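You operate a simulated robot arm through the tools that you are given. There is no shell and no other tool. Be economical: measure what you need, move in short steps, check, and stop when the job is done.

The job below is to be done with a simulated two-armed robot. You get a single attempt, and the scene is never put back.

Task
Pick up the blue jug with one hand, pass it to the other hand and put it on the gearbox bench top. Set down upright: blue jug.

The check looks at the end state, three seconds after you hand in, the way a careful person would. Anything else that was tipped, shoved, dropped, spilled or broken makes it a failure.

Robot
Two 7-joint arms with two-finger grippers on one trunk, on a base that drives. Base frame: it is fixed to the floor where the robot stands at the start and does not move with it; the origin is under the middle of the robot, x ahead of it, y to its left, z up; the surface under the hand at the start is at about z = 0.895. Units: m, rad, N and s.
The left shoulder is at the start at [0.078, 0.151, 0.938], the right one opposite. With the tool pointing down near the work surface each hand reaches from about 0.1 to 0.76 m from the robot's upright axis, wherever it stands, measured 20 degrees to its own side. Places, roughly: gearbox bench top [0.7, 2.4, 0.8]. Payload 2.54 kg a hand.
Tool frame (each hand has its own): the origin (TCP) lies between the finger pads and is the grasp point; the fingertips stand 0.03 m ahead of it; z points along the fingers, y is the line along which they close. Largest opening 0.116 m; the body of the gripper starts 0.095 m behind the TCP.
Orientation is told as [roll, pitch, yaw] about the base's x, y, z axes, in that order, counted from this pose: with the fingers straight down and closing along the base's y, the tool's x points along the base's -x, its y along +y and its z along -z.

Tools
- The arms move only by the tool drive_tool. It takes "left_steps", "right_steps" or both (then of equal length, played together; a hand with none holds still); each is one flat list of numbers, 6 for each row, row after row: the shift along the base's x, y, z in m, then the turn, a rotation vector about the base's x, y, z in rad. In form: [tx, ty, tz, rx, ry, rz, tx, ty, tz, rx, ry, rz, ...]. A call has 1 to 10 rows; each row shifts and turns the commanded pose from where the row before left it. "left_hand" and "right_hand" are, for a hand that has rows, the closure, from 0 (fully open) to 1 (shut), set as the call begins (left out, the last holds). Rows are played at 5 a second. More than 0.05 m and 0.15 rad between two rows, or a gripper value outside its range, and nothing of the call is played. Where a pose cannot be reached the arm comes as near as it can. A force on the tool above 40 N (or 10 N above the force at the start of the call, whichever is more), or a blocked arm, ends the call early, and 0.2 s more pass. The fingers move at their own pace (about 0.072 m/s each) and stop on an object; they squeeze with about 37 N. The grip force told is the motor's: it shows also when the fingers shut on nothing. Time passes only in rows, and 0.2 s behind the last, so rows that do not move let the fingers close. The reply holds the time, the measured pose of the TCP, the force on the tool along the base axes, the opening and the grip force, in the units named above and with some noise, with the torque about the TCP (base axes, N m) and any sound that the robot's microphone picked up.
- Cameras (640 x 400 px; columns grow to the right, rows downward): "scene" is now at [0.1614, -0.0018, 1.093]; the picture's right is [0.00, -1.00, 0.00], its down [-0.23, -0.00, -0.97] and it looks along [0.97, 0.00, -0.23] (base axes); focal length 214 px, centre (320, 200). "left" rides on the left gripper at [0.069, 0.015, -0.122] in its tool frame; the picture's right is [-0.21, 0.98, 0.00], its down [-0.83, -0.18, -0.53] and it looks along [-0.52, -0.11, 0.85] (tool axes); focal length 251 px, centre (320, 200). "right" rides on the right gripper at [0.069, -0.015, -0.122] in its tool frame; the picture's right is [0.21, 0.98, 0.00], its down [-0.83, 0.18, -0.53] and it looks along [-0.52, 0.11, 0.85] (tool axes); focal length 251 px, centre (320, 200).
- camera(camera): a new picture of that camera. It takes no simulated time.
- slide_trunk(by): slides the trunk up (or, below 0, down) by that many m; the arms and the scene camera ride with it, the base frame stays. It gives what a move gives, with no picture.
- steer(legs): drives the robot by 1 to 6 legs, each [ahead, left, turn to the left] in m, m and rad, along the robot's own axes; the way and the turn of a leg run together, so that a leg with both is an arc; at most 1.5 m and 3.142 rad a leg. The arms and the cameras ride along, it lands a little off, and it stops where it bumps. It gives what a move gives.
- aim_head(pan, tilt): turns the head with the scene camera to pan (to the left, within 1.396 rad either way) and tilt (down, from -0.506 to 1.204), counted from straight ahead of the robot. It gives what a move gives.
- measure_at(camera, pixels): for up to 12 pixels [column, row] of the newest picture of that camera ("zoom" is the newest enlarged one), the place [x, y, z] in the base frame of the surface seen there, good to about 0.003 m. It takes no simulated time.
- close_up(camera, box): a new picture of the part [left, top, right, bottom] of that camera's present view, enlarged. It takes no simulated time.
- finish_job(): hands the job in; it is judged then, once.

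Work in short steps. Measure before you move; look again where a grasp or a placing could have gone wrong, and mend it. You have 80 turns and 70 pictures in all, those below and enlarged ones among them. Open the grippers and draw the arms clear of the work before you hand the job in, unless the task says otherwise; then end with one line.

The tools are called after "Request:" by a JSON object that holds its "api" and its "payload". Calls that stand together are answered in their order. drive_tool: Moves the arms, as the interface text tells. Its arguments: {"type":"object","properties":{"left_steps":{"type":"array"},"left_hand":{"type":"number"},"right_steps":{"type":"array"},"right_hand":{"type":"number"}},"required":[]} The other tools are called the same way: slide_trunk (by) slides the trunk up or down; steer (legs) drives the base; aim_head (pan, tilt) turns the head that bears the scene camera; camera (camera) takes a picture; measure_at (camera, pixels) gives the place of the surface under pixels of a picture; close_up (camera, box) takes an enlarged picture of a part of a camera's view; finish_job () hands the job in.

At the start:

```text
time_s: 0.0
left_ee_pos: [0.4392, 0.1986, 1.0585]
left_orientation: [0.0, 0.001, 0.001]
left_ft_force: [0.3, -0.2, -0.4]
left_ft_torque: [-0.01, 0.0, -0.01]
left_finger_gap: 0.1163
left_grasp_force: 0.1
right_ee_pos: [0.4593, -0.1433, 1.1234]
right_orientation: [0.001, -0.001, 0.001]
right_ft_force: [0.0, -0.4, 0.3]
right_ft_torque: [0.04, 0.01, 0.0]
right_finger_gap: 0.1159
right_grasp_force: 0.1
trunk travel left (down, up): [-0.175, 0.114]
robot x, y, heading: [0.003, -0.0009, 0.002]
head pan, tilt: [0.002, 0.237]
```

scene: 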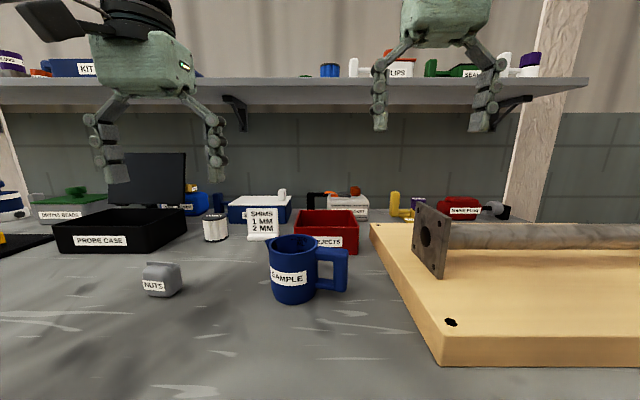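
right: 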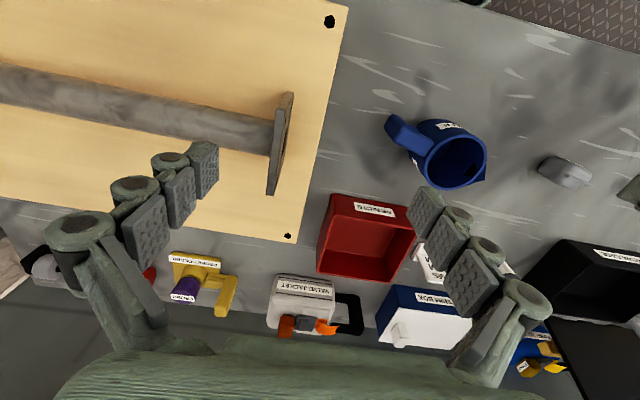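
left: 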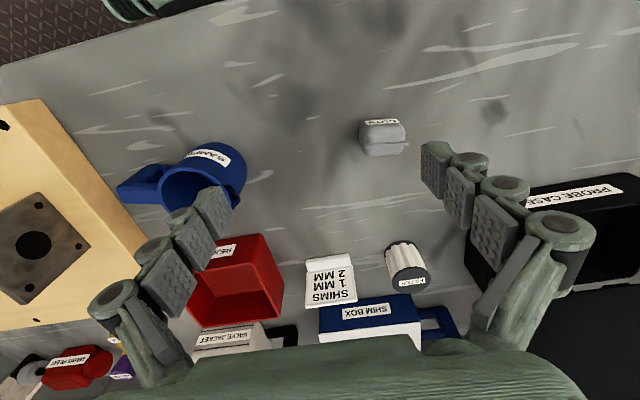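

The blue jug stands at about (293,270) in the scene picture with its handle to the right (robot's -y). I'll enlarge it to measure.

Request:
{"api": "close_up", "payload": {"camera": "scene", "box": [220, 200, 380, 320]}}

Request:
{"api": "close_up", "payload": {"camera": "right", "box": [360, 90, 520, 210]}}

Request:
{"api": "measure_at", "payload": {"camera": "right", "pixels": [[456, 162], [428, 160], [486, 160], [450, 122], [456, 188], [390, 120], [410, 140], [500, 120], [484, 180]]}}

Request:
{"api": "measure_at", "payload": {"camera": "scene", "pixels": [[293, 240], [293, 300], [272, 270], [312, 270], [345, 252], [345, 288], [330, 270], [293, 315], [318, 250], [292, 270]]}}

```text
3.33 times, centred on (300, 260) of scene
```

zoom: 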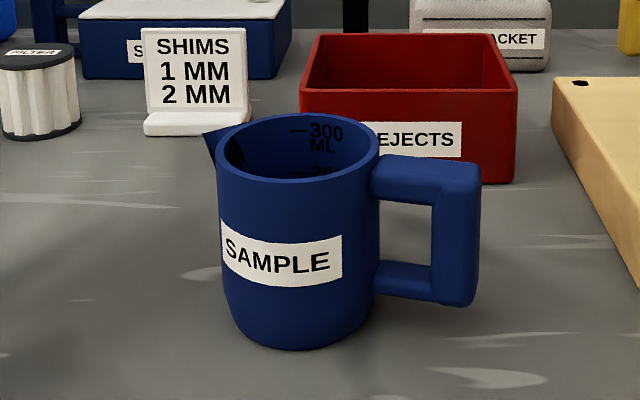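

```text
3.33 times, centred on (440, 150) of right
```

zoom: 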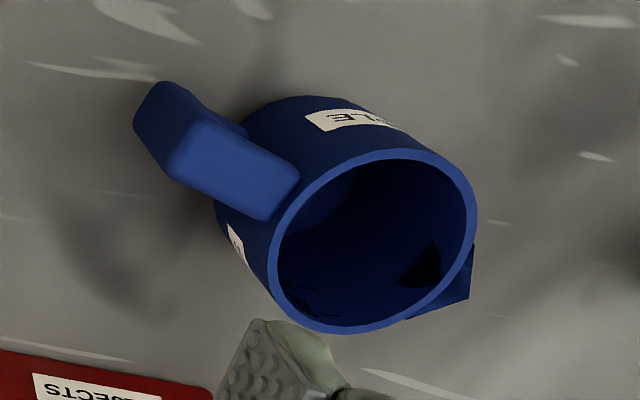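

```text
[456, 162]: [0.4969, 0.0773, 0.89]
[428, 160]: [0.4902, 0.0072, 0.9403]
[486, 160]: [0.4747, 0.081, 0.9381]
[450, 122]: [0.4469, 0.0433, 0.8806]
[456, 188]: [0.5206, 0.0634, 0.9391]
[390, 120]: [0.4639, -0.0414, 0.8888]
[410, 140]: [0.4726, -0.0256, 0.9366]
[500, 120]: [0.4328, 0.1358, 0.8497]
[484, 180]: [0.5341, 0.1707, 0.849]
```

```text
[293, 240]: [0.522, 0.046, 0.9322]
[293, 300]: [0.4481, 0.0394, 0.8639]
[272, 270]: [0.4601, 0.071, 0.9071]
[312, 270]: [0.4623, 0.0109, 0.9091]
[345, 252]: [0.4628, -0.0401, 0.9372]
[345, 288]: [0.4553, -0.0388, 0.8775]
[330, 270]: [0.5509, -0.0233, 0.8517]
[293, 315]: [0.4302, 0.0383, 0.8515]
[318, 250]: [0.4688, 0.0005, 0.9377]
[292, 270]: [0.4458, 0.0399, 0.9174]
```

The jug is about 0.09 m tall (table 0.850, rim 0.940), centred near (0.484, 0.043), with its handle towards -y. I plan to grip the handle's upright bar with the right hand and hand the body over to the left, so I measure the handle and the nearby obstacles more finely.

Request:
{"api": "measure_at", "payload": {"camera": "zoom", "pixels": [[160, 90], [190, 130], [215, 140], [170, 165], [290, 185], [260, 210], [240, 125], [300, 250], [370, 270], [340, 300], [420, 200], [465, 300]]}}

Request:
{"api": "measure_at", "payload": {"camera": "scene", "pixels": [[337, 248], [348, 270], [337, 285], [322, 253], [430, 215], [416, 230], [445, 270], [442, 350], [400, 300], [160, 268], [163, 285], [300, 225]]}}

```text
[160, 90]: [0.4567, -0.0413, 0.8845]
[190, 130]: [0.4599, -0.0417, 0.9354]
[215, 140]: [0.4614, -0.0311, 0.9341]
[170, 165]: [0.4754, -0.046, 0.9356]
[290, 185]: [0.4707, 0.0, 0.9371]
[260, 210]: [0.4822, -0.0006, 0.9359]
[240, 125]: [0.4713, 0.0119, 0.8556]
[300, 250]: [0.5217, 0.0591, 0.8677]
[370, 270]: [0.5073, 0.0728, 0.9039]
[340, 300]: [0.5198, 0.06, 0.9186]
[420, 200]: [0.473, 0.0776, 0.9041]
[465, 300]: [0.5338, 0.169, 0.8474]
```

```text
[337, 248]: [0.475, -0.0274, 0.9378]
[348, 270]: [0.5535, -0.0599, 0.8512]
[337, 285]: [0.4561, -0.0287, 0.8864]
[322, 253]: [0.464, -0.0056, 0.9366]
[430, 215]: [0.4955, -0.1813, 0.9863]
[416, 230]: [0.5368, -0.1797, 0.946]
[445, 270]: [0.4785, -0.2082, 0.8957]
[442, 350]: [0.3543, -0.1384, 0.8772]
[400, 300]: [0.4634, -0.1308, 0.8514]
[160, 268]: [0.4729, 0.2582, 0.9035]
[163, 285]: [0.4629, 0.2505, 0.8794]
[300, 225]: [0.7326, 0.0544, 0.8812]
```

The handle's upright bar is at about (0.467, -0.037), z 0.877–0.937, about 0.018 m thick; the flange to the right tops out near z 1.0. I turn the right hand +78° and the left hand -90° in yaw, moving the left hand aside.

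Request:
{"api": "drive_tool", "payload": {"right_steps": [0, 0, 0.0, 0, 0, 0.1361, 0, 0, 0, 0, 0, 0.1361, 0, 0, 0, 0, 0, 0.1361, 0, 0, 0, 0, 0, 0.1361, 0, 0, 0, 0, 0, 0.1361, 0, 0, 0, 0, 0, 0.1361, 0, 0, 0, 0, 0, 0.1361, 0, 0, 0, 0, 0, 0.1361, 0, 0, 0, 0, 0, 0.1361, 0, 0, 0, 0, 0, 0.1361], "left_steps": [0, 0.01, 0.01, 0, 0, -0.15, 0, 0.01, 0.01, 0, 0, -0.15, 0, 0.01, 0.01, 0, 0, -0.15, 0, 0.01, 0.01, 0, 0, -0.15, 0, 0.01, 0.01, 0, 0, -0.15, 0, 0.01, 0.01, 0, 0, -0.15, 0, 0.01, 0.01, 0, 0, -0.15, 0, 0.01, 0.01, 0, 0, -0.15, 0, 0.01, 0.01, 0, 0, -0.15, 0, 0.01, 0.01, 0, 0, -0.15], "right_hand": 0.4, "left_hand": 0}}

```text
time_s: 2.2
left_ee_pos: [0.3049, 0.1239, 1.0187]
left_orientation: [-0.001, -0.001, -1.498]
left_ft_force: [0.2, 0.3, 0.6]
left_ft_torque: [-0.01, 0.0, 0.03]
left_finger_gap: 0.1161
left_grasp_force: 0.0
left hand out of reach, approached as far as the arm can: row 5, 6, 7, 8, 9, 10
right_ee_pos: [0.4599, -0.1437, 1.1231]
right_orientation: [0.002, -0.001, 1.364]
right_ft_force: [0.1, 0.3, -0.1]
right_ft_torque: [0.01, -0.02, -0.02]
right_finger_gap: 0.0699
right_grasp_force: 0.1
trunk travel left (down, up): [-0.175, 0.114]
robot x, y, heading: [0.0033, 0.0011, 0.004]
head pan, tilt: [0.002, 0.237]
```

The right hand reached its yaw; the left ended short at (0.305, 0.124), which I'll mend later. Next I move the right hand over the handle bar and tilt it 0.35 rad, with the tips still well above the rim.

Request:
{"api": "drive_tool", "payload": {"right_steps": [0.001, 0.02, -0.01, 0.0685, -0.0146, 0, 0.002, 0.025, -0.015, 0.0685, -0.0146, 0, 0.002, 0.025, -0.02, 0.0685, -0.0146, 0, 0.001, 0.02, -0.02, 0.0685, -0.0146, 0, 0.001, 0.017, -0.02, 0.0685, -0.0146, 0, 0, 0, -0.02, 0, 0, 0, 0, 0, 0, 0, 0, 0]}}

Request:
{"api": "camera", "payload": {"camera": "scene"}}

Request:
{"api": "camera", "payload": {"camera": "right"}}

```text
time_s: 3.8
left_ee_pos: [0.3051, 0.125, 1.0194]
left_orientation: [-0.001, -0.002, -1.495]
left_ft_force: [-0.4, 0.1, 0.1]
left_ft_torque: [0.02, -0.02, 0.02]
left_finger_gap: 0.1163
left_grasp_force: 0.0
right_ee_pos: [0.4667, -0.0362, 1.0172]
right_orientation: [-0.001, -0.354, 1.361]
right_ft_force: [0.3, 0.6, 0.0]
right_ft_torque: [-0.01, -0.02, 0.0]
right_finger_gap: 0.07
right_grasp_force: 0.0
trunk travel left (down, up): [-0.175, 0.114]
robot x, y, heading: [0.0037, 0.0031, -0.001]
head pan, tilt: [0.002, 0.237]
```

```text
64 pictures are left
```

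scene: 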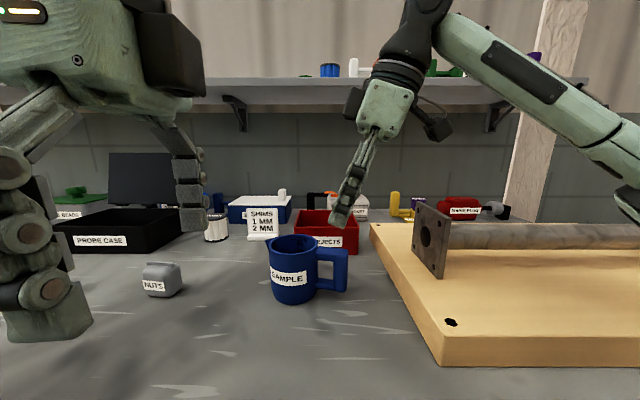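

```text
63 pictures are left
```

right: 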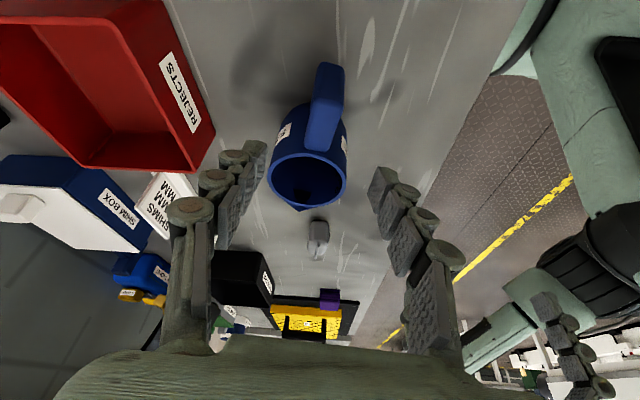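

The right hand is over the handle, roll about 0, tilt 0.354. I check the red box's near edge against the finger on the +x side before descending.

Request:
{"api": "measure_at", "payload": {"camera": "right", "pixels": [[160, 4], [208, 136], [190, 80], [326, 75], [316, 140], [338, 90], [314, 90]]}}

```text
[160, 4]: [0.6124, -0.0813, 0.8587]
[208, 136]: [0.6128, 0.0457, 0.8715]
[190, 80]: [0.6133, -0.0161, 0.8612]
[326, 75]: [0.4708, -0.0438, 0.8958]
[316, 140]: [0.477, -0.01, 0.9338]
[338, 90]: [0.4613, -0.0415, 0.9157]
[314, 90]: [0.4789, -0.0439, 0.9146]
```

The box is clear at x 0.613, and the bar centre is at x 0.470. I descend to z 0.91.

Request:
{"api": "drive_tool", "payload": {"right_steps": [0.0035, -0.001, -0.02, 0, 0, 0, 0, 0, -0.025, 0, 0, 0, 0, 0, -0.025, 0, 0, 0, 0, 0, -0.02, 0, 0, 0, 0, 0, -0.017, 0, 0, 0, 0, 0, 0, 0, 0, 0]}}

Request:
{"api": "camera", "payload": {"camera": "right"}}

Request:
{"api": "close_up", "payload": {"camera": "scene", "box": [240, 180, 400, 320]}}

```text
time_s: 5.2
left_ee_pos: [0.3035, 0.1283, 1.022]
left_orientation: [0.003, -0.007, -1.496]
left_ft_force: [-0.3, 0.0, -0.6]
left_ft_torque: [-0.02, -0.01, 0.0]
left_finger_gap: 0.116
left_grasp_force: 0.0
right_ee_pos: [0.4698, -0.0347, 0.9224]
right_orientation: [-0.03, -0.351, 1.372]
right_ft_force: [0.0, 0.0, 0.1]
right_ft_torque: [0.02, 0.02, 0.02]
right_finger_gap: 0.0697
right_grasp_force: 0.0
trunk travel left (down, up): [-0.175, 0.114]
robot x, y, heading: [0.0018, 0.001, -0.002]
head pan, tilt: [0.002, 0.237]
```

```text
62 pictures are left
```

right: 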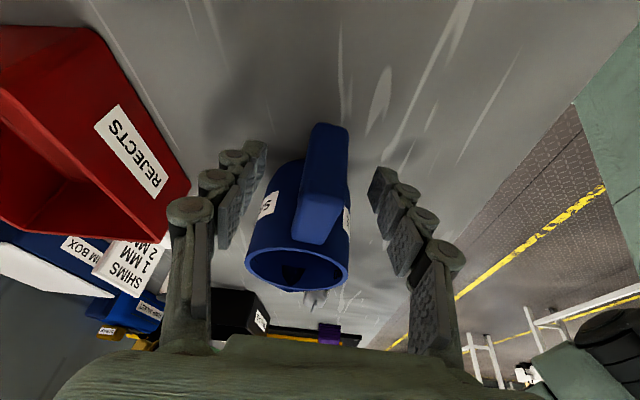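

```text
2.86 times, centred on (320, 250) of scene
```

zoom: 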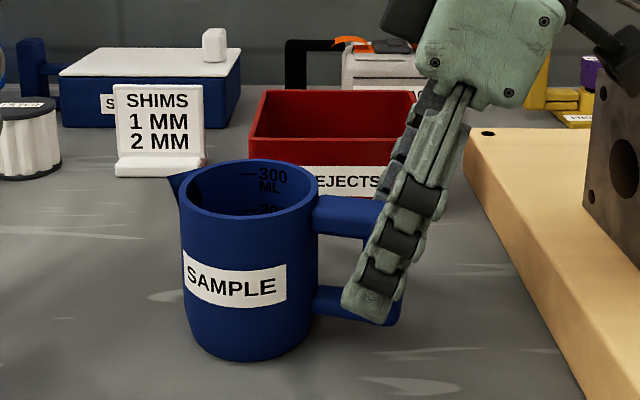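

The fingers straddle the handle bar well; the TCP reads z 0.922. I lower a little more and settle.

Request:
{"api": "drive_tool", "payload": {"right_steps": [0, -0.001, -0.004, 0, 0, 0, 0, 0, -0.004, 0, 0, 0, 0, 0, 0, 0, 0, 0, 0, 0, 0, 0, 0, 0]}}

```text
time_s: 6.2
left_ee_pos: [0.3018, 0.1296, 1.0238]
left_orientation: [0.005, -0.009, -1.496]
left_ft_force: [1.1, 0.4, -0.3]
left_ft_torque: [-0.02, -0.01, -0.02]
left_finger_gap: 0.1161
left_grasp_force: 0.0
right_ee_pos: [0.4688, -0.0344, 0.9253]
right_orientation: [-0.052, -0.353, 1.377]
right_ft_force: [0.4, 0.3, -0.2]
right_ft_torque: [0.01, 0.01, -0.03]
right_finger_gap: 0.0698
right_grasp_force: 0.1
trunk travel left (down, up): [-0.175, 0.114]
robot x, y, heading: [0.0001, 0.0016, 0.004]
head pan, tilt: [0.002, 0.237]
```

The right hand rose instead of sinking and its roll drifts while the left also creeps, so the arms may be touching each other. I look down with the head.

Request:
{"api": "aim_head", "payload": {"pan": 0.0, "tilt": 1.0}}

Request:
{"api": "camera", "payload": {"camera": "scene"}}

Request:
{"api": "camera", "payload": {"camera": "left"}}

```text
time_s: 7.3
left_ee_pos: [0.302, 0.1297, 1.0239]
left_orientation: [0.005, -0.009, -1.494]
left_ft_force: [2.0, 0.9, -3.7]
left_ft_torque: [-0.11, 0.06, -0.06]
left_finger_gap: 0.1145
left_grasp_force: 0.1
right_ee_pos: [0.4682, -0.0335, 0.9258]
right_orientation: [-0.052, -0.353, 1.378]
right_ft_force: [0.0, -0.4, -0.5]
right_ft_torque: [0.03, 0.02, -0.01]
right_finger_gap: 0.0694
right_grasp_force: 0.1
trunk travel left (down, up): [-0.175, 0.114]
robot x, y, heading: [-0.0031, 0.0003, 0.002]
head pan, tilt: [0.0, 1.0]
```

```text
60 pictures are left
```

scene: 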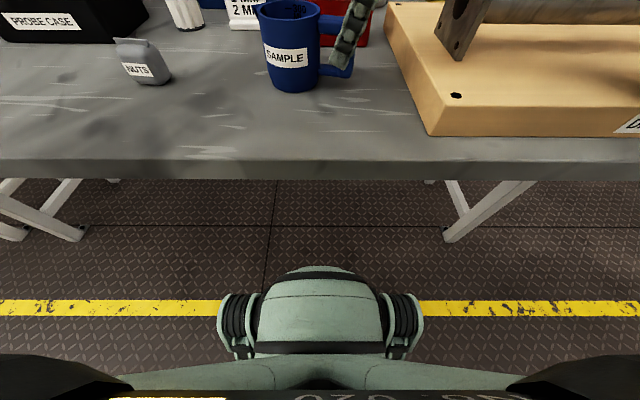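

```text
59 pictures are left
```

left: 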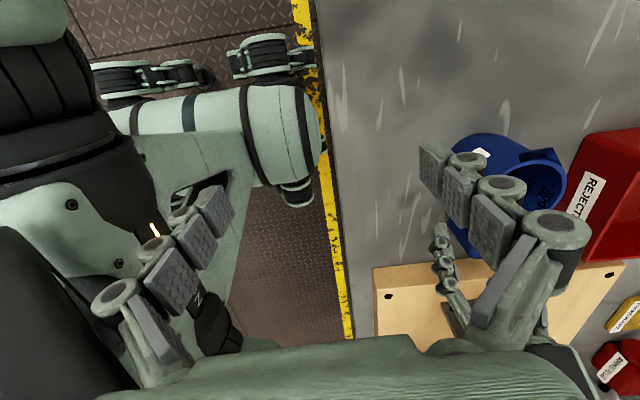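

The left hand sits close to the trunk and head, and its sensor shows a touch, so I move it outward (+y, +x) while turning it part-way back.

Request:
{"api": "drive_tool", "payload": {"left_steps": [0.02, 0.02, 0, 0, 0, 0.1, 0.02, 0.02, 0, 0, 0, 0.1, 0.02, 0.02, 0, 0, 0, 0.1, 0.02, 0.02, 0, 0, 0, 0.1, 0.02, 0.02, 0, 0, 0, 0.1, 0, 0, 0, 0, 0, 0]}}

Request:
{"api": "aim_head", "payload": {"pan": 0.0, "tilt": 0.4}}

Request:
{"api": "camera", "payload": {"camera": "scene"}}

```text
time_s: 8.7
left_ee_pos: [0.3916, 0.2178, 1.0164]
left_orientation: [0.002, -0.014, -0.996]
left_ft_force: [-0.3, 0.2, 0.6]
left_ft_torque: [0.01, 0.0, -0.01]
left_finger_gap: 0.1163
left_grasp_force: 0.0
left hand out of reach, approached as far as the arm can: row 1, 2, 3, 5
right_ee_pos: [0.4657, -0.0332, 0.9254]
right_orientation: [-0.052, -0.352, 1.379]
right_ft_force: [-0.9, 0.7, 0.4]
right_ft_torque: [-0.02, -0.01, 0.01]
right_finger_gap: 0.0696
right_grasp_force: 0.0
trunk travel left (down, up): [-0.175, 0.114]
robot x, y, heading: [-0.0015, 0.002, -0.001]
head pan, tilt: [0.0, 1.0]
```

```text
time_s: 9.7
left_ee_pos: [0.3918, 0.2174, 1.0153]
left_orientation: [0.002, -0.015, -0.996]
left_ft_force: [0.5, -1.0, -0.5]
left_ft_torque: [-0.01, 0.0, 0.0]
left_finger_gap: 0.1161
left_grasp_force: 0.0
right_ee_pos: [0.4666, -0.0322, 0.9249]
right_orientation: [-0.051, -0.353, 1.378]
right_ft_force: [-0.2, -0.9, -0.3]
right_ft_torque: [-0.02, 0.01, 0.01]
right_finger_gap: 0.0697
right_grasp_force: 0.1
trunk travel left (down, up): [-0.175, 0.114]
robot x, y, heading: [-0.0021, -0.0002, -0.004]
head pan, tilt: [0.0, 0.4]
```

```text
58 pictures are left
```

scene: 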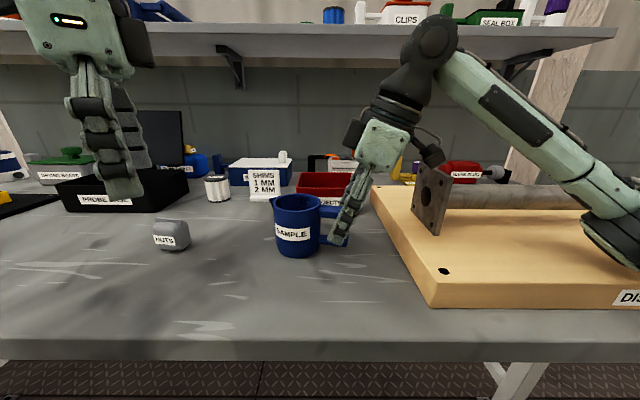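

The right elbow (around (615,235)) is resting on the board, and that blocks the descent. I raise the hand and then lift the trunk to give the elbow clearance.

Request:
{"api": "drive_tool", "payload": {"right_steps": [0, 0, 0.02, 0, 0, 0, 0, 0, 0.025, 0, 0, 0, 0, 0, 0.025, 0, 0, 0, 0, 0, 0.02, 0, 0, 0]}}

Request:
{"api": "slide_trunk", "payload": {"by": 0.11}}

Request:
{"api": "camera", "payload": {"camera": "scene"}}

```text
time_s: 10.7
left_ee_pos: [0.3968, 0.2123, 1.0102]
left_orientation: [0.001, -0.002, -0.996]
left_ft_force: [-0.6, 0.2, -0.4]
left_ft_torque: [0.01, 0.03, 0.03]
left_finger_gap: 0.1162
left_grasp_force: 0.0
right_ee_pos: [0.4693, -0.0371, 0.9901]
right_orientation: [0.003, -0.351, 1.363]
right_ft_force: [-0.4, 0.6, 1.0]
right_ft_torque: [0.02, 0.01, -0.02]
right_finger_gap: 0.0699
right_grasp_force: 0.1
trunk travel left (down, up): [-0.175, 0.114]
robot x, y, heading: [-0.0007, 0.0002, 0.003]
head pan, tilt: [0.0, 0.4]
```

```text
time_s: 12.1
left_ee_pos: [0.3983, 0.2112, 1.1202]
left_orientation: [0.0, -0.001, -0.997]
left_ft_force: [0.4, -0.2, 0.0]
left_ft_torque: [-0.03, 0.01, -0.02]
left_finger_gap: 0.1159
left_grasp_force: 0.1
right_ee_pos: [0.4696, -0.0389, 1.1018]
right_orientation: [-0.001, -0.35, 1.362]
right_ft_force: [-0.8, -0.2, -0.3]
right_ft_torque: [-0.04, -0.01, -0.02]
right_finger_gap: 0.0695
right_grasp_force: 0.0
trunk travel left (down, up): [-0.285, 0.004]
robot x, y, heading: [0.0019, 0.0009, -0.0]
head pan, tilt: [0.0, 0.4]
```

```text
57 pictures are left
```

scene: 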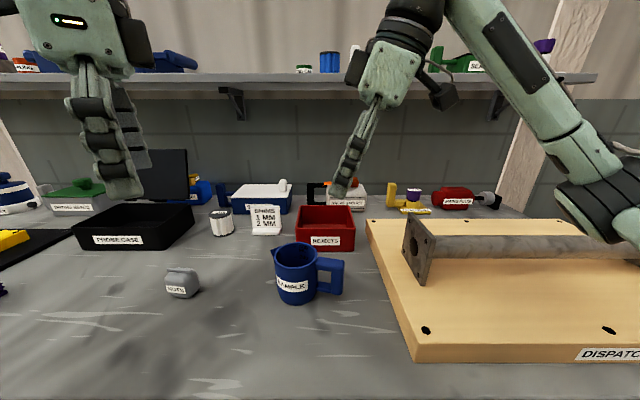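

Elbow still hangs over the board's tube. With the hands high, I shift the base back and left by 0.1 m so the right arm works straighter in front of its shoulder.

Request:
{"api": "steer", "payload": {"legs": [[-0.1, 0.1, 0]]}}

```text
time_s: 13.8
left_ee_pos: [0.2983, 0.3133, 1.1204]
left_orientation: [0.0, -0.002, -0.999]
left_ft_force: [0.5, 1.0, 0.1]
left_ft_torque: [0.0, -0.06, 0.02]
left_finger_gap: 0.1163
left_grasp_force: 0.2
right_ee_pos: [0.3681, 0.063, 1.1026]
right_orientation: [-0.001, -0.352, 1.359]
right_ft_force: [-0.2, 0.2, -0.1]
right_ft_torque: [-0.06, 0.02, -0.01]
right_finger_gap: 0.0693
right_grasp_force: 0.1
trunk travel left (down, up): [-0.285, 0.004]
robot x, y, heading: [-0.099, 0.1031, -0.005]
head pan, tilt: [0.0, 0.4]
```

Move the right hand back above the handle at z about 1.03 and look at the elbow.

Request:
{"api": "drive_tool", "payload": {"right_steps": [0.02, -0.02, -0.01, 0, 0, 0, 0.02, -0.02, -0.01, 0, 0, 0, 0.02, -0.02, -0.01, 0, 0, 0, 0.021, -0.02, -0.02, 0, 0, 0, 0.021, -0.021, -0.02, 0, 0, 0, 0, 0, 0, 0, 0, 0]}}

Request:
{"api": "aim_head", "payload": {"pan": -0.5, "tilt": 0.5}}

Request:
{"api": "camera", "payload": {"camera": "scene"}}

```text
time_s: 15.2
left_ee_pos: [0.2983, 0.3135, 1.1215]
left_orientation: [0.0, -0.002, -0.998]
left_ft_force: [0.2, 1.0, -1.9]
left_ft_torque: [-0.03, -0.01, -0.01]
left_finger_gap: 0.1158
left_grasp_force: 0.0
right_ee_pos: [0.4705, -0.0387, 1.0313]
right_orientation: [0.0, -0.351, 1.358]
right_ft_force: [-0.7, 0.6, 0.9]
right_ft_torque: [0.02, 0.02, 0.03]
right_finger_gap: 0.0693
right_grasp_force: 0.1
trunk travel left (down, up): [-0.285, 0.004]
robot x, y, heading: [-0.0998, 0.1064, -0.003]
head pan, tilt: [0.0, 0.4]
```

```text
time_s: 16.1
left_ee_pos: [0.2978, 0.3133, 1.1218]
left_orientation: [0.001, -0.002, -0.998]
left_ft_force: [0.0, -0.3, 0.1]
left_ft_torque: [-0.03, 0.0, 0.0]
left_finger_gap: 0.116
left_grasp_force: 0.1
right_ee_pos: [0.4724, -0.0393, 1.0321]
right_orientation: [0.0, -0.351, 1.359]
right_ft_force: [0.4, 0.5, -1.3]
right_ft_torque: [0.01, -0.04, 0.01]
right_finger_gap: 0.0698
right_grasp_force: 0.0
trunk travel left (down, up): [-0.285, 0.004]
robot x, y, heading: [-0.0988, 0.1004, -0.002]
head pan, tilt: [-0.499, 0.499]
```

```text
56 pictures are left
```

scene: 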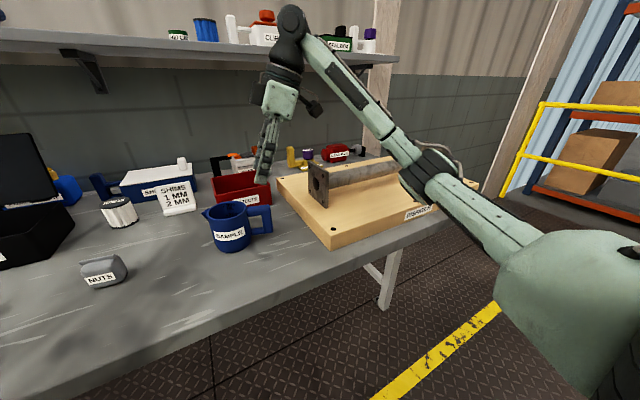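

The elbow shows at about (430,180), now near the front of the board; I measure its height and the board's.

Request:
{"api": "measure_at", "payload": {"camera": "scene", "pixels": [[405, 180], [412, 190], [425, 170], [440, 195], [400, 155], [418, 212], [470, 205], [380, 165], [238, 210], [262, 222]]}}

```text
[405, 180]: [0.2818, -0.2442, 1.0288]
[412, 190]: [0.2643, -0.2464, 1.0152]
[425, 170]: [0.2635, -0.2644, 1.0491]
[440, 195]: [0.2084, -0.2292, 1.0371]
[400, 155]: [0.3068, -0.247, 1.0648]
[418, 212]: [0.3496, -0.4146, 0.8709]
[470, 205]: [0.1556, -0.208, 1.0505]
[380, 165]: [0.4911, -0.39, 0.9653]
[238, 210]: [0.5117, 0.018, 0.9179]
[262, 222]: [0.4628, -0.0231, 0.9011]
```

The elbow is in front of the board at z about 1.03, so it's clear. I descend to z 0.912 over the handle.

Request:
{"api": "drive_tool", "payload": {"right_steps": [0, 0, -0.025, 0, 0, 0, 0, 0, -0.025, 0, 0, 0, 0, 0, -0.025, 0, 0, 0, 0, 0, -0.025, 0, 0, 0, 0, 0, -0.019, 0, 0, 0, 0, 0, 0, 0, 0, 0]}}

Request:
{"api": "camera", "payload": {"camera": "right"}}

Request:
{"api": "camera", "payload": {"camera": "scene"}}

```text
time_s: 17.5
left_ee_pos: [0.2974, 0.3123, 1.1207]
left_orientation: [0.0, -0.002, -0.998]
left_ft_force: [0.5, -0.7, -0.6]
left_ft_torque: [0.01, 0.0, -0.01]
left_finger_gap: 0.1161
left_grasp_force: 0.1
right_ee_pos: [0.4708, -0.039, 0.9113]
right_orientation: [0.0, -0.351, 1.357]
right_ft_force: [-0.2, 0.2, -0.6]
right_ft_torque: [0.03, -0.02, -0.01]
right_finger_gap: 0.0697
right_grasp_force: 0.1
trunk travel left (down, up): [-0.285, 0.004]
robot x, y, heading: [-0.1023, 0.1042, -0.002]
head pan, tilt: [-0.499, 0.499]
```

```text
55 pictures are left
```

right: 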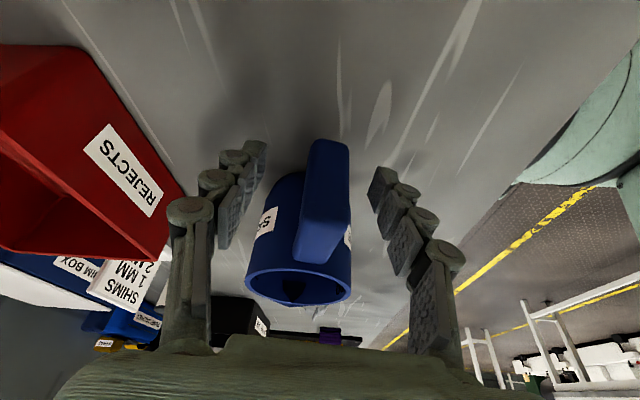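

```text
54 pictures are left
```

scene: 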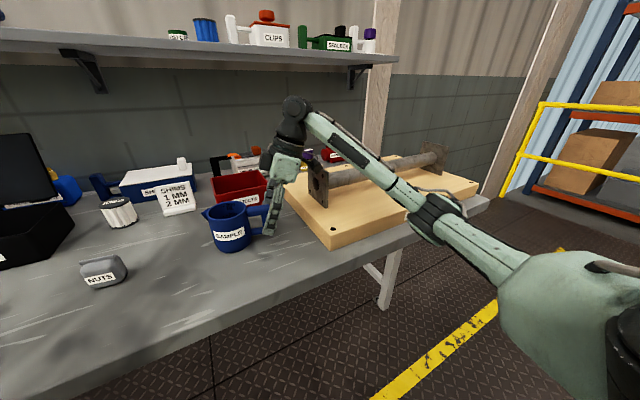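

The pose is right and the handle is centred between the fingers. I close the right hand.

Request:
{"api": "drive_tool", "payload": {"right_steps": [0, 0, 0, 0, 0, 0, 0, 0, 0, 0, 0, 0, 0, 0, 0, 0, 0, 0, 0, 0, 0, 0, 0, 0], "right_hand": 1}}

Request:
{"api": "close_up", "payload": {"camera": "scene", "box": [180, 140, 340, 260]}}

```text
time_s: 18.5
left_ee_pos: [0.2979, 0.3127, 1.1204]
left_orientation: [0.0, -0.002, -0.998]
left_ft_force: [-0.2, 0.6, 0.3]
left_ft_torque: [0.02, -0.01, -0.02]
left_finger_gap: 0.1158
left_grasp_force: 0.0
right_ee_pos: [0.471, -0.0386, 0.9106]
right_orientation: [-0.001, -0.351, 1.359]
right_ft_force: [0.0, 0.6, -0.3]
right_ft_torque: [-0.02, -0.01, -0.02]
right_finger_gap: 0.0249
right_grasp_force: 36.7
trunk travel left (down, up): [-0.285, 0.004]
robot x, y, heading: [-0.0987, 0.0995, -0.006]
head pan, tilt: [-0.499, 0.499]
```

```text
3.33 times, centred on (260, 200) of scene
```

zoom: 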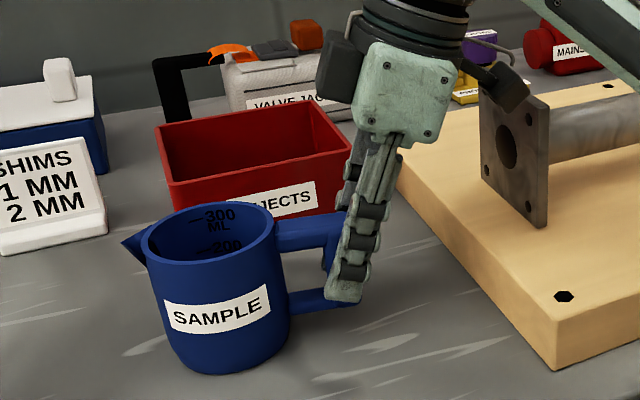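

Gripped at gap 0.025 with 37 N. I lift gently by 3 cm and check for sag.

Request:
{"api": "drive_tool", "payload": {"right_steps": [0, 0, 0.005, 0, 0, 0, 0, 0, 0.01, 0, 0, 0, 0, 0, 0.015, 0, 0, 0, 0, 0, 0, 0, 0, 0, 0, 0, 0, 0, 0, 0]}}

Request:
{"api": "close_up", "payload": {"camera": "scene", "box": [180, 140, 340, 260]}}

```text
time_s: 19.7
left_ee_pos: [0.2984, 0.3122, 1.122]
left_orientation: [0.0, -0.003, -0.999]
left_ft_force: [-0.7, 0.3, -0.3]
left_ft_torque: [-0.01, 0.03, 0.01]
left_finger_gap: 0.1159
left_grasp_force: 0.0
right_ee_pos: [0.4713, -0.0404, 0.9423]
right_orientation: [0.002, -0.35, 1.357]
right_ft_force: [-0.5, 0.9, -0.8]
right_ft_torque: [-0.08, 0.02, -0.02]
right_finger_gap: 0.0246
right_grasp_force: 37.1
trunk travel left (down, up): [-0.285, 0.004]
robot x, y, heading: [-0.0986, 0.1038, -0.002]
head pan, tilt: [-0.499, 0.499]
```

```text
3.33 times, centred on (260, 200) of scene
```

zoom: 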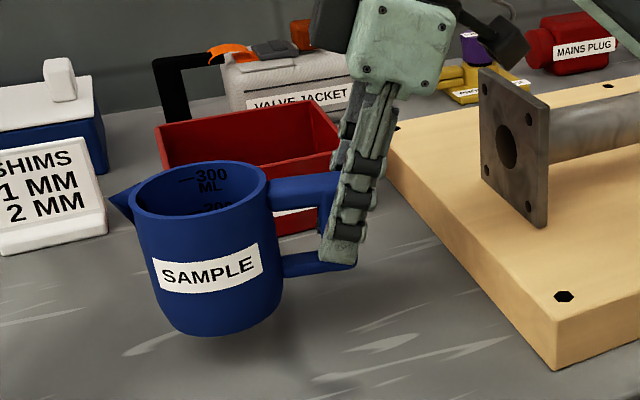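

The jug hangs upright with no slip, weighing little. I raise it to z about 1.04 and bring it toward the middle (+y 0.115) for the hand-over.

Request:
{"api": "drive_tool", "payload": {"right_steps": [0, 0, 0.02, 0, 0, 0, 0, 0, 0.03, 0, 0, 0, 0, 0.015, 0.03, 0, 0, 0, 0, 0.025, 0.02, 0, 0, 0, 0, 0.025, 0, 0, 0, 0, 0, 0.025, 0, 0, 0, 0, 0, 0.025, 0, 0, 0, 0, 0, 0, 0, 0, 0, 0]}}

Request:
{"api": "aim_head", "payload": {"pan": 0.1, "tilt": 0.25}}

Request:
{"api": "camera", "payload": {"camera": "scene"}}

```text
time_s: 21.5
left_ee_pos: [0.2979, 0.3129, 1.1206]
left_orientation: [0.0, -0.001, -0.998]
left_ft_force: [-0.1, 0.1, 0.4]
left_ft_torque: [0.0, -0.02, 0.01]
left_finger_gap: 0.1159
left_grasp_force: 0.2
right_ee_pos: [0.4709, 0.0765, 1.0424]
right_orientation: [0.0, -0.351, 1.356]
right_ft_force: [0.4, 0.5, -1.1]
right_ft_torque: [-0.04, 0.03, 0.01]
right_finger_gap: 0.0252
right_grasp_force: 37.2
trunk travel left (down, up): [-0.285, 0.004]
robot x, y, heading: [-0.1009, 0.1031, -0.005]
head pan, tilt: [-0.499, 0.499]
```

```text
time_s: 22.5
left_ee_pos: [0.2985, 0.3125, 1.1225]
left_orientation: [0.001, -0.004, -0.999]
left_ft_force: [0.1, -0.1, 0.3]
left_ft_torque: [-0.01, 0.02, 0.0]
left_finger_gap: 0.1161
left_grasp_force: 0.1
right_ee_pos: [0.4716, 0.0767, 1.0416]
right_orientation: [0.002, -0.351, 1.358]
right_ft_force: [0.1, -0.1, -0.1]
right_ft_torque: [-0.05, -0.02, 0.02]
right_finger_gap: 0.025
right_grasp_force: 37.0
trunk travel left (down, up): [-0.285, 0.004]
robot x, y, heading: [-0.1016, 0.1031, -0.0]
head pan, tilt: [0.099, 0.25]
```

```text
51 pictures are left
```

scene: 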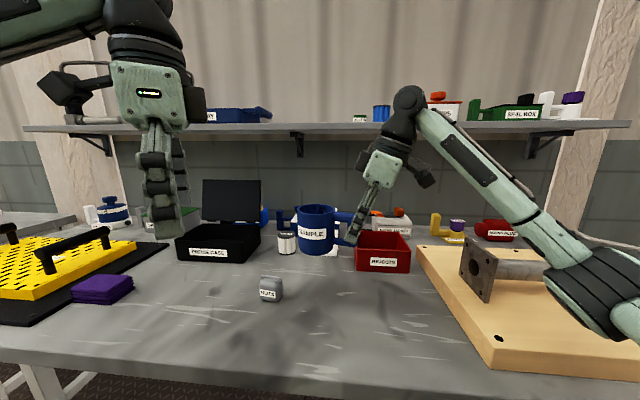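

The jug centre should now be near (0.485, 0.158), rim z about 1.071. I bring the left hand to a backed-off approach pose (0.478, 0.215, 1.15), yaw -1.45, tilted 0.5 rad so its palm leans to +y.

Request:
{"api": "drive_tool", "payload": {"left_steps": [0.02, 0, 0.01, 0, 0, -0.1125, 0.02, 0, 0.01, 0, 0, -0.1125, 0.02, 0, 0.01, 0, 0, -0.1125, 0.02, 0, 0, 0, 0, -0.1125, 0.025, -0.02, 0, -0.124, -0.015, 0, 0.025, -0.024, 0, -0.124, -0.015, 0, 0.025, -0.024, 0, -0.124, -0.015, 0, 0.025, -0.029, 0, -0.124, -0.015, 0, 0, 0, 0, 0, 0, 0], "left_hand": 0}}

Request:
{"api": "camera", "payload": {"camera": "scene"}}

Request:
{"api": "camera", "payload": {"camera": "left"}}

```text
time_s: 24.5
left_ee_pos: [0.3327, 0.1063, 1.0879]
left_orientation: [-0.002, -0.461, -1.444]
left_ft_force: [-0.5, -0.3, 0.6]
left_ft_torque: [0.01, -0.02, 0.0]
left_finger_gap: 0.116
left_grasp_force: 0.0
left hand out of reach, approached as far as the arm can: row 1, 2, 3, 4, 6, 7, 8
right_ee_pos: [0.472, 0.0778, 1.0423]
right_orientation: [0.002, -0.35, 1.357]
right_ft_force: [0.4, 0.1, -0.3]
right_ft_torque: [-0.06, 0.04, -0.02]
right_finger_gap: 0.0249
right_grasp_force: 36.4
trunk travel left (down, up): [-0.285, 0.004]
robot x, y, heading: [-0.0994, 0.1034, -0.0]
head pan, tilt: [0.099, 0.25]
```

```text
50 pictures are left
```

scene: 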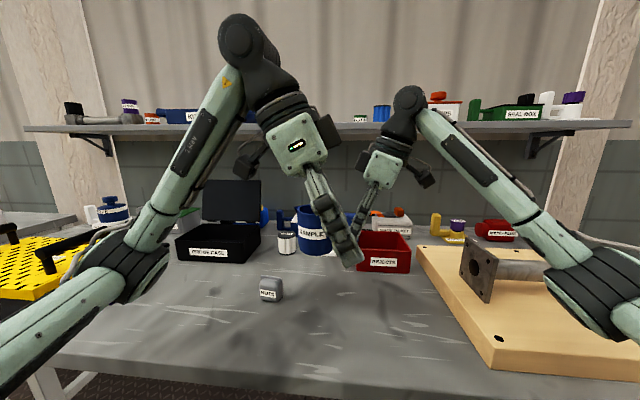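

```text
49 pictures are left
```

left: 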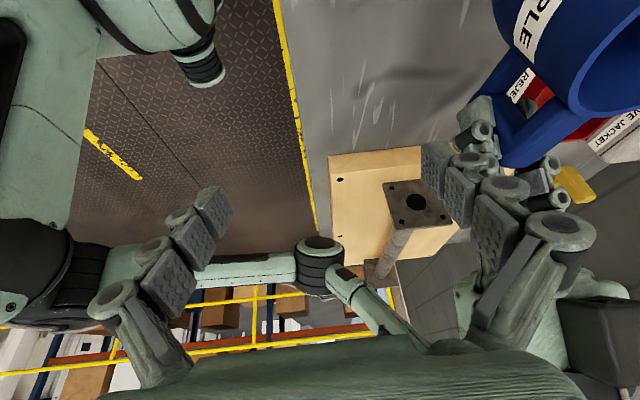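

The left arm took a mirrored posture but stopped short at (0.333, 0.106, 1.088). I move it up and to +y away from the right hand first, then forward.

Request:
{"api": "drive_tool", "payload": {"left_steps": [-0.005, 0.02, 0.015, 0, 0, 0, 0, 0.02, 0.015, 0, 0, 0, 0, 0.025, 0.015, 0, 0, 0, 0, 0.025, 0.015, 0, 0, 0, 0, 0.02, 0, 0, 0, 0, 0, 0, 0, 0, 0, 0]}}

```text
time_s: 25.9
left_ee_pos: [0.2925, 0.1962, 1.1467]
left_orientation: [-0.002, -0.5, -1.445]
left_ft_force: [-0.5, 0.8, -0.1]
left_ft_torque: [-0.01, -0.03, 0.01]
left_finger_gap: 0.116
left_grasp_force: 0.0
left hand out of reach, approached as far as the arm can: row 2, 3, 4, 5
right_ee_pos: [0.4718, 0.0776, 1.0421]
right_orientation: [0.001, -0.352, 1.358]
right_ft_force: [0.0, 1.1, -0.5]
right_ft_torque: [-0.05, 0.03, 0.01]
right_finger_gap: 0.0251
right_grasp_force: 37.2
trunk travel left (down, up): [-0.285, 0.004]
robot x, y, heading: [-0.1009, 0.106, -0.005]
head pan, tilt: [0.099, 0.25]
```

The left wrist seems to be at a yaw limit there. I instead turn the jug by the right hand's yaw (+0.4 rad), so the left can take it with a milder yaw of about -0.9, and start turning the left back.

Request:
{"api": "drive_tool", "payload": {"right_steps": [0, 0, 0, 0, 0, 0.1, 0, 0, 0, 0, 0, 0.1, 0, 0, 0, 0, 0, 0.1, 0, 0, 0, 0, 0, 0.1, 0, 0, 0, 0, 0, 0], "left_steps": [0, 0.01, 0, 0, 0, 0.14, 0, 0.01, 0, 0, 0, 0.14, 0, 0.01, 0, 0, 0, 0.14, 0, 0.01, 0, 0, 0, 0.14, 0, 0, 0, 0, 0, 0]}}

```text
time_s: 27.1
left_ee_pos: [0.2909, 0.235, 1.1451]
left_orientation: [0.0, -0.5, -0.886]
left_ft_force: [-0.7, -0.5, 0.0]
left_ft_torque: [0.01, 0.0, 0.02]
left_finger_gap: 0.1159
left_grasp_force: 0.0
right_ee_pos: [0.4703, 0.0778, 1.0434]
right_orientation: [0.0, -0.351, 1.759]
right_ft_force: [-0.5, -0.4, -0.6]
right_ft_torque: [-0.03, -0.01, 0.01]
right_finger_gap: 0.0246
right_grasp_force: 36.8
trunk travel left (down, up): [-0.285, 0.004]
robot x, y, heading: [-0.0995, 0.1012, -0.002]
head pan, tilt: [0.099, 0.25]
```

Both turned as wanted. Now I move the left to a backed-off pose (0.416, 0.206, 1.161), 0.13 m behind the grasp point along its tilted axis, then measure the jug.

Request:
{"api": "drive_tool", "payload": {"left_steps": [0.02, -0.005, 0.008, 0, 0, 0, 0.025, -0.006, 0.008, 0, 0, 0, 0.03, -0.006, 0, 0, 0, 0, 0.025, -0.006, 0, 0, 0, 0, 0.025, -0.006, 0, 0, 0, 0, 0, 0, 0, 0, 0, 0]}}

Request:
{"api": "camera", "payload": {"camera": "left"}}

Request:
{"api": "camera", "payload": {"camera": "scene"}}

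```text
time_s: 28.5
left_ee_pos: [0.4156, 0.2063, 1.1586]
left_orientation: [-0.001, -0.502, -0.889]
left_ft_force: [0.5, -0.2, 0.3]
left_ft_torque: [0.0, 0.02, 0.0]
left_finger_gap: 0.1159
left_grasp_force: 0.0
right_ee_pos: [0.4709, 0.0778, 1.0433]
right_orientation: [0.0, -0.35, 1.757]
right_ft_force: [0.3, -0.1, -1.2]
right_ft_torque: [-0.06, -0.02, -0.01]
right_finger_gap: 0.0251
right_grasp_force: 36.9
trunk travel left (down, up): [-0.285, 0.004]
robot x, y, heading: [-0.0995, 0.1009, -0.004]
head pan, tilt: [0.099, 0.25]
```

```text
48 pictures are left
```

left: 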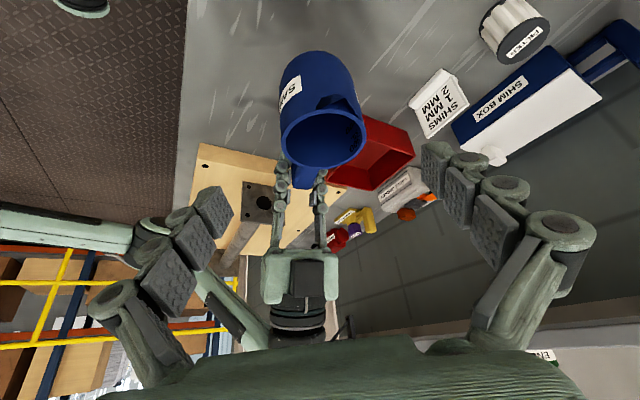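

```text
47 pictures are left
```

scene: 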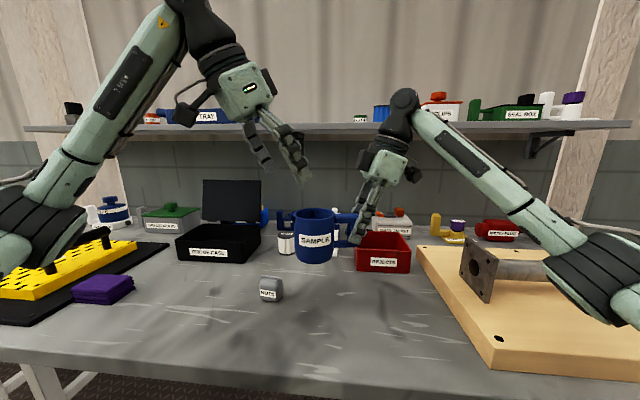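

Good posture: the jug lies between the left fingers. I measure its rim in the left picture.

Request:
{"api": "measure_at", "payload": {"camera": "left", "pixels": [[283, 138], [363, 138], [305, 165], [343, 164], [300, 110], [323, 167], [358, 115], [310, 70], [287, 120], [300, 178]]}}

Request:
{"api": "measure_at", "payload": {"camera": "scene", "pixels": [[296, 240], [332, 240], [314, 220], [314, 211], [314, 260], [345, 217], [357, 205]]}}

```text
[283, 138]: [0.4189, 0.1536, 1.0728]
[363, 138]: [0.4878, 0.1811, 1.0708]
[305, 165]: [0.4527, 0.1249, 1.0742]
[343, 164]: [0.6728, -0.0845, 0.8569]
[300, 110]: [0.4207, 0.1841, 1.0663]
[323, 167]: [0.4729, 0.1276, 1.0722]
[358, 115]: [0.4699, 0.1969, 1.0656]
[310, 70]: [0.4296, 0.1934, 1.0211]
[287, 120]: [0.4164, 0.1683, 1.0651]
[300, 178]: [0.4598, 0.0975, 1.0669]
```

```text
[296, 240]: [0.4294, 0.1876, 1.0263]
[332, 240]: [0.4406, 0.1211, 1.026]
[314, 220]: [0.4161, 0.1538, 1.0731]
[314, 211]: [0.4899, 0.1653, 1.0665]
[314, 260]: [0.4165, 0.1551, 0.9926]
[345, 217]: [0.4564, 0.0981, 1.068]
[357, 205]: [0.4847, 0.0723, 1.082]
```

Jug centre is (0.455, 0.160) and the rim z is 1.072, matching the plan. I advance the left hand along its axis to (0.455, 0.160, 1.044).

Request:
{"api": "drive_tool", "payload": {"left_steps": [0.0079, -0.0093, -0.023, 0, 0, 0, 0.0079, -0.0093, -0.023, 0, 0, 0, 0.0079, -0.0093, -0.023, 0, 0, 0, 0.0079, -0.0093, -0.023, 0, 0, 0, 0.0079, -0.0093, -0.023, 0, 0, 0, 0, 0, 0, 0, 0, 0]}}

Request:
{"api": "camera", "payload": {"camera": "left"}}

Request:
{"api": "close_up", "payload": {"camera": "scene", "box": [220, 120, 420, 280]}}

```text
time_s: 29.9
left_ee_pos: [0.4542, 0.1596, 1.0447]
left_orientation: [0.0, -0.501, -0.888]
left_ft_force: [-0.3, 0.1, 0.2]
left_ft_torque: [0.0, -0.02, -0.01]
left_finger_gap: 0.116
left_grasp_force: 0.1
right_ee_pos: [0.4708, 0.0764, 1.0432]
right_orientation: [-0.002, -0.349, 1.757]
right_ft_force: [-0.9, -0.5, -0.6]
right_ft_torque: [-0.06, -0.01, 0.03]
right_finger_gap: 0.0253
right_grasp_force: 36.7
trunk travel left (down, up): [-0.285, 0.004]
robot x, y, heading: [-0.0965, 0.1056, -0.001]
head pan, tilt: [0.099, 0.25]
```

```text
46 pictures are left
```

left: 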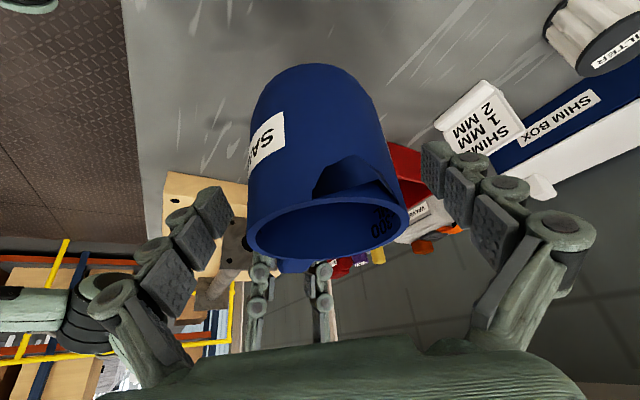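

```text
2.50 times, centred on (320, 200) of scene
```

zoom: 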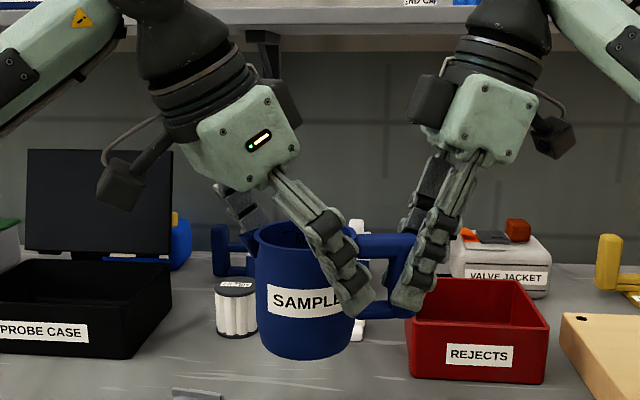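

The jug is centred between the left fingers (mid column ≈326). I close the left hand while the right holds.

Request:
{"api": "drive_tool", "payload": {"left_steps": [0, 0, 0, 0, 0, 0, 0, 0, 0, 0, 0, 0, 0, 0, 0, 0, 0, 0, 0, 0, 0, 0, 0, 0], "left_hand": 1}}

Request:
{"api": "close_up", "payload": {"camera": "scene", "box": [220, 120, 420, 280]}}

```text
time_s: 30.9
left_ee_pos: [0.4544, 0.1612, 1.0451]
left_orientation: [0.001, -0.5, -0.886]
left_ft_force: [6.0, 6.2, 1.5]
left_ft_torque: [0.42, -0.17, 0.49]
left_finger_gap: 0.077
left_grasp_force: 36.9
right_ee_pos: [0.4706, 0.0764, 1.0434]
right_orientation: [0.0, -0.352, 1.757]
right_ft_force: [-4.5, -5.7, -3.0]
right_ft_torque: [-0.54, 0.12, 0.07]
right_finger_gap: 0.0248
right_grasp_force: 37.2
trunk travel left (down, up): [-0.285, 0.004]
robot x, y, heading: [-0.0994, 0.104, -0.003]
head pan, tilt: [0.099, 0.25]
```

```text
2.50 times, centred on (320, 200) of scene
```

zoom: 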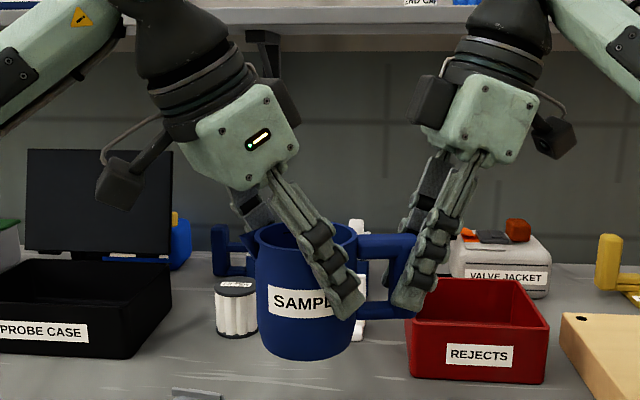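

The left holds the body at gap 0.077 with 37 N. I open the right hand to about half and draw it back along its own axis.

Request:
{"api": "drive_tool", "payload": {"right_steps": [0, 0, 0, 0, 0, 0, 0, 0, 0, 0, 0, 0, 0, 0, 0, 0, 0, 0], "right_hand": 0.5}}

Request:
{"api": "drive_tool", "payload": {"right_steps": [0.0013, -0.0067, 0.0188, 0, 0, 0, 0.0013, -0.0067, 0.0188, 0, 0, 0, 0.0016, -0.0084, 0.0235, 0, 0, 0, 0.0016, -0.0084, 0.0235, 0, 0, 0, 0, -0.03, 0.01, 0, 0, 0, 0, -0.03, 0, 0, 0, 0, 0, -0.03, 0, 0, 0, 0, 0, -0.03, 0, 0, 0, 0]}}

Request:
{"api": "camera", "payload": {"camera": "scene"}}

```text
time_s: 31.7
left_ee_pos: [0.4536, 0.1598, 1.0441]
left_orientation: [0.0, -0.5, -0.89]
left_ft_force: [0.8, 0.1, 0.4]
left_ft_torque: [0.04, 0.0, -0.02]
left_finger_gap: 0.0773
left_grasp_force: 37.0
right_ee_pos: [0.4712, 0.0787, 1.0445]
right_orientation: [0.0, -0.35, 1.759]
right_ft_force: [0.4, 0.4, -0.4]
right_ft_torque: [0.01, 0.02, -0.04]
right_finger_gap: 0.0581
right_grasp_force: 0.0
trunk travel left (down, up): [-0.285, 0.004]
robot x, y, heading: [-0.1021, 0.1022, -0.002]
head pan, tilt: [0.099, 0.25]
```

```text
time_s: 33.5
left_ee_pos: [0.4545, 0.1599, 1.0442]
left_orientation: [-0.001, -0.5, -0.887]
left_ft_force: [0.5, -0.1, 0.1]
left_ft_torque: [0.01, 0.03, -0.02]
left_finger_gap: 0.0769
left_grasp_force: 37.1
right_ee_pos: [0.4766, -0.0775, 1.1374]
right_orientation: [0.001, -0.353, 1.758]
right_ft_force: [0.0, 1.1, -0.9]
right_ft_torque: [0.02, -0.03, 0.0]
right_finger_gap: 0.0582
right_grasp_force: 0.1
trunk travel left (down, up): [-0.285, 0.004]
robot x, y, heading: [-0.0986, 0.1013, -0.005]
head pan, tilt: [0.099, 0.25]
```

```text
43 pictures are left
```

scene: 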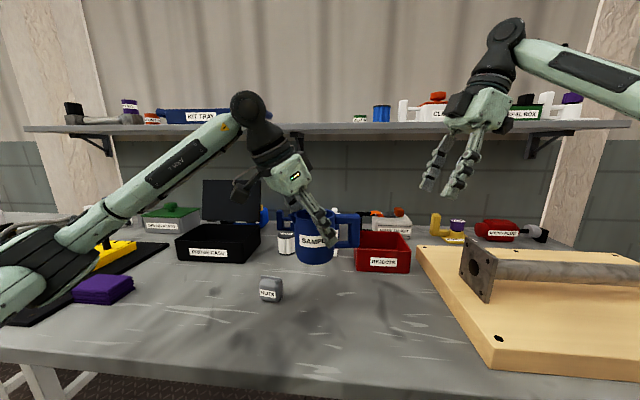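

The hand-over succeeded; the jug is upright in the left hand. I lift and pull the left hand back from the shelf and table items, and the right hand too, then check elbow clearance.

Request:
{"api": "drive_tool", "payload": {"left_steps": [0, 0, 0.02, 0, 0, 0, -0.02, 0, 0.02, 0, 0, 0, -0.025, 0, 0.015, 0, 0, 0, -0.025, 0, 0, 0, 0, 0, -0.02, 0, 0, 0, 0, 0], "right_steps": [-0.02, 0, 0, 0, 0, 0, -0.02, 0, 0, 0, 0, 0, -0.02, 0, 0, 0, 0, 0, -0.02, 0, 0, 0, 0, 0, -0.02, 0, 0, 0, 0, 0]}}

Request:
{"api": "aim_head", "payload": {"pan": 0.7, "tilt": 0.3}}

Request:
{"api": "camera", "payload": {"camera": "scene"}}

```text
time_s: 34.7
left_ee_pos: [0.3641, 0.1599, 1.1016]
left_orientation: [0.001, -0.501, -0.89]
left_ft_force: [-0.9, -1.1, -0.1]
left_ft_torque: [0.06, 0.01, -0.02]
left_finger_gap: 0.0768
left_grasp_force: 37.4
right_ee_pos: [0.3757, -0.0736, 1.1383]
right_orientation: [0.0, -0.35, 1.757]
right_ft_force: [0.4, 0.3, -0.2]
right_ft_torque: [-0.03, -0.02, 0.0]
right_finger_gap: 0.0581
right_grasp_force: 0.0
trunk travel left (down, up): [-0.285, 0.004]
robot x, y, heading: [-0.1023, 0.1036, -0.005]
head pan, tilt: [0.099, 0.25]
```

```text
time_s: 35.7
left_ee_pos: [0.367, 0.1588, 1.1008]
left_orientation: [0.001, -0.502, -0.888]
left_ft_force: [-0.4, 0.0, -1.0]
left_ft_torque: [-0.03, 0.0, 0.03]
left_finger_gap: 0.0766
left_grasp_force: 36.9
right_ee_pos: [0.3776, -0.0743, 1.1386]
right_orientation: [-0.001, -0.35, 1.758]
right_ft_force: [-0.8, 0.3, -0.2]
right_ft_torque: [-0.05, -0.03, 0.02]
right_finger_gap: 0.0583
right_grasp_force: 0.1
trunk travel left (down, up): [-0.285, 0.004]
robot x, y, heading: [-0.1032, 0.1039, -0.0]
head pan, tilt: [0.7, 0.3]
```

```text
42 pictures are left
```

scene: 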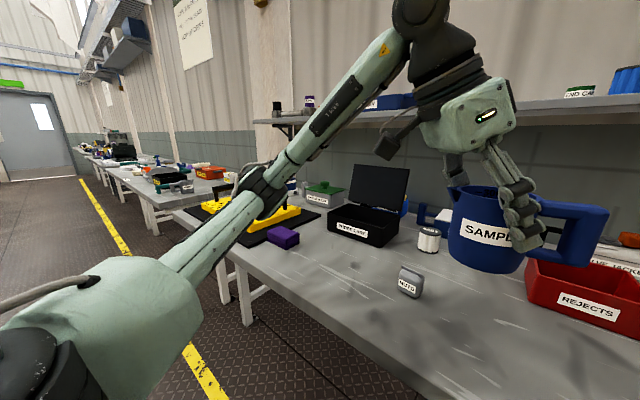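

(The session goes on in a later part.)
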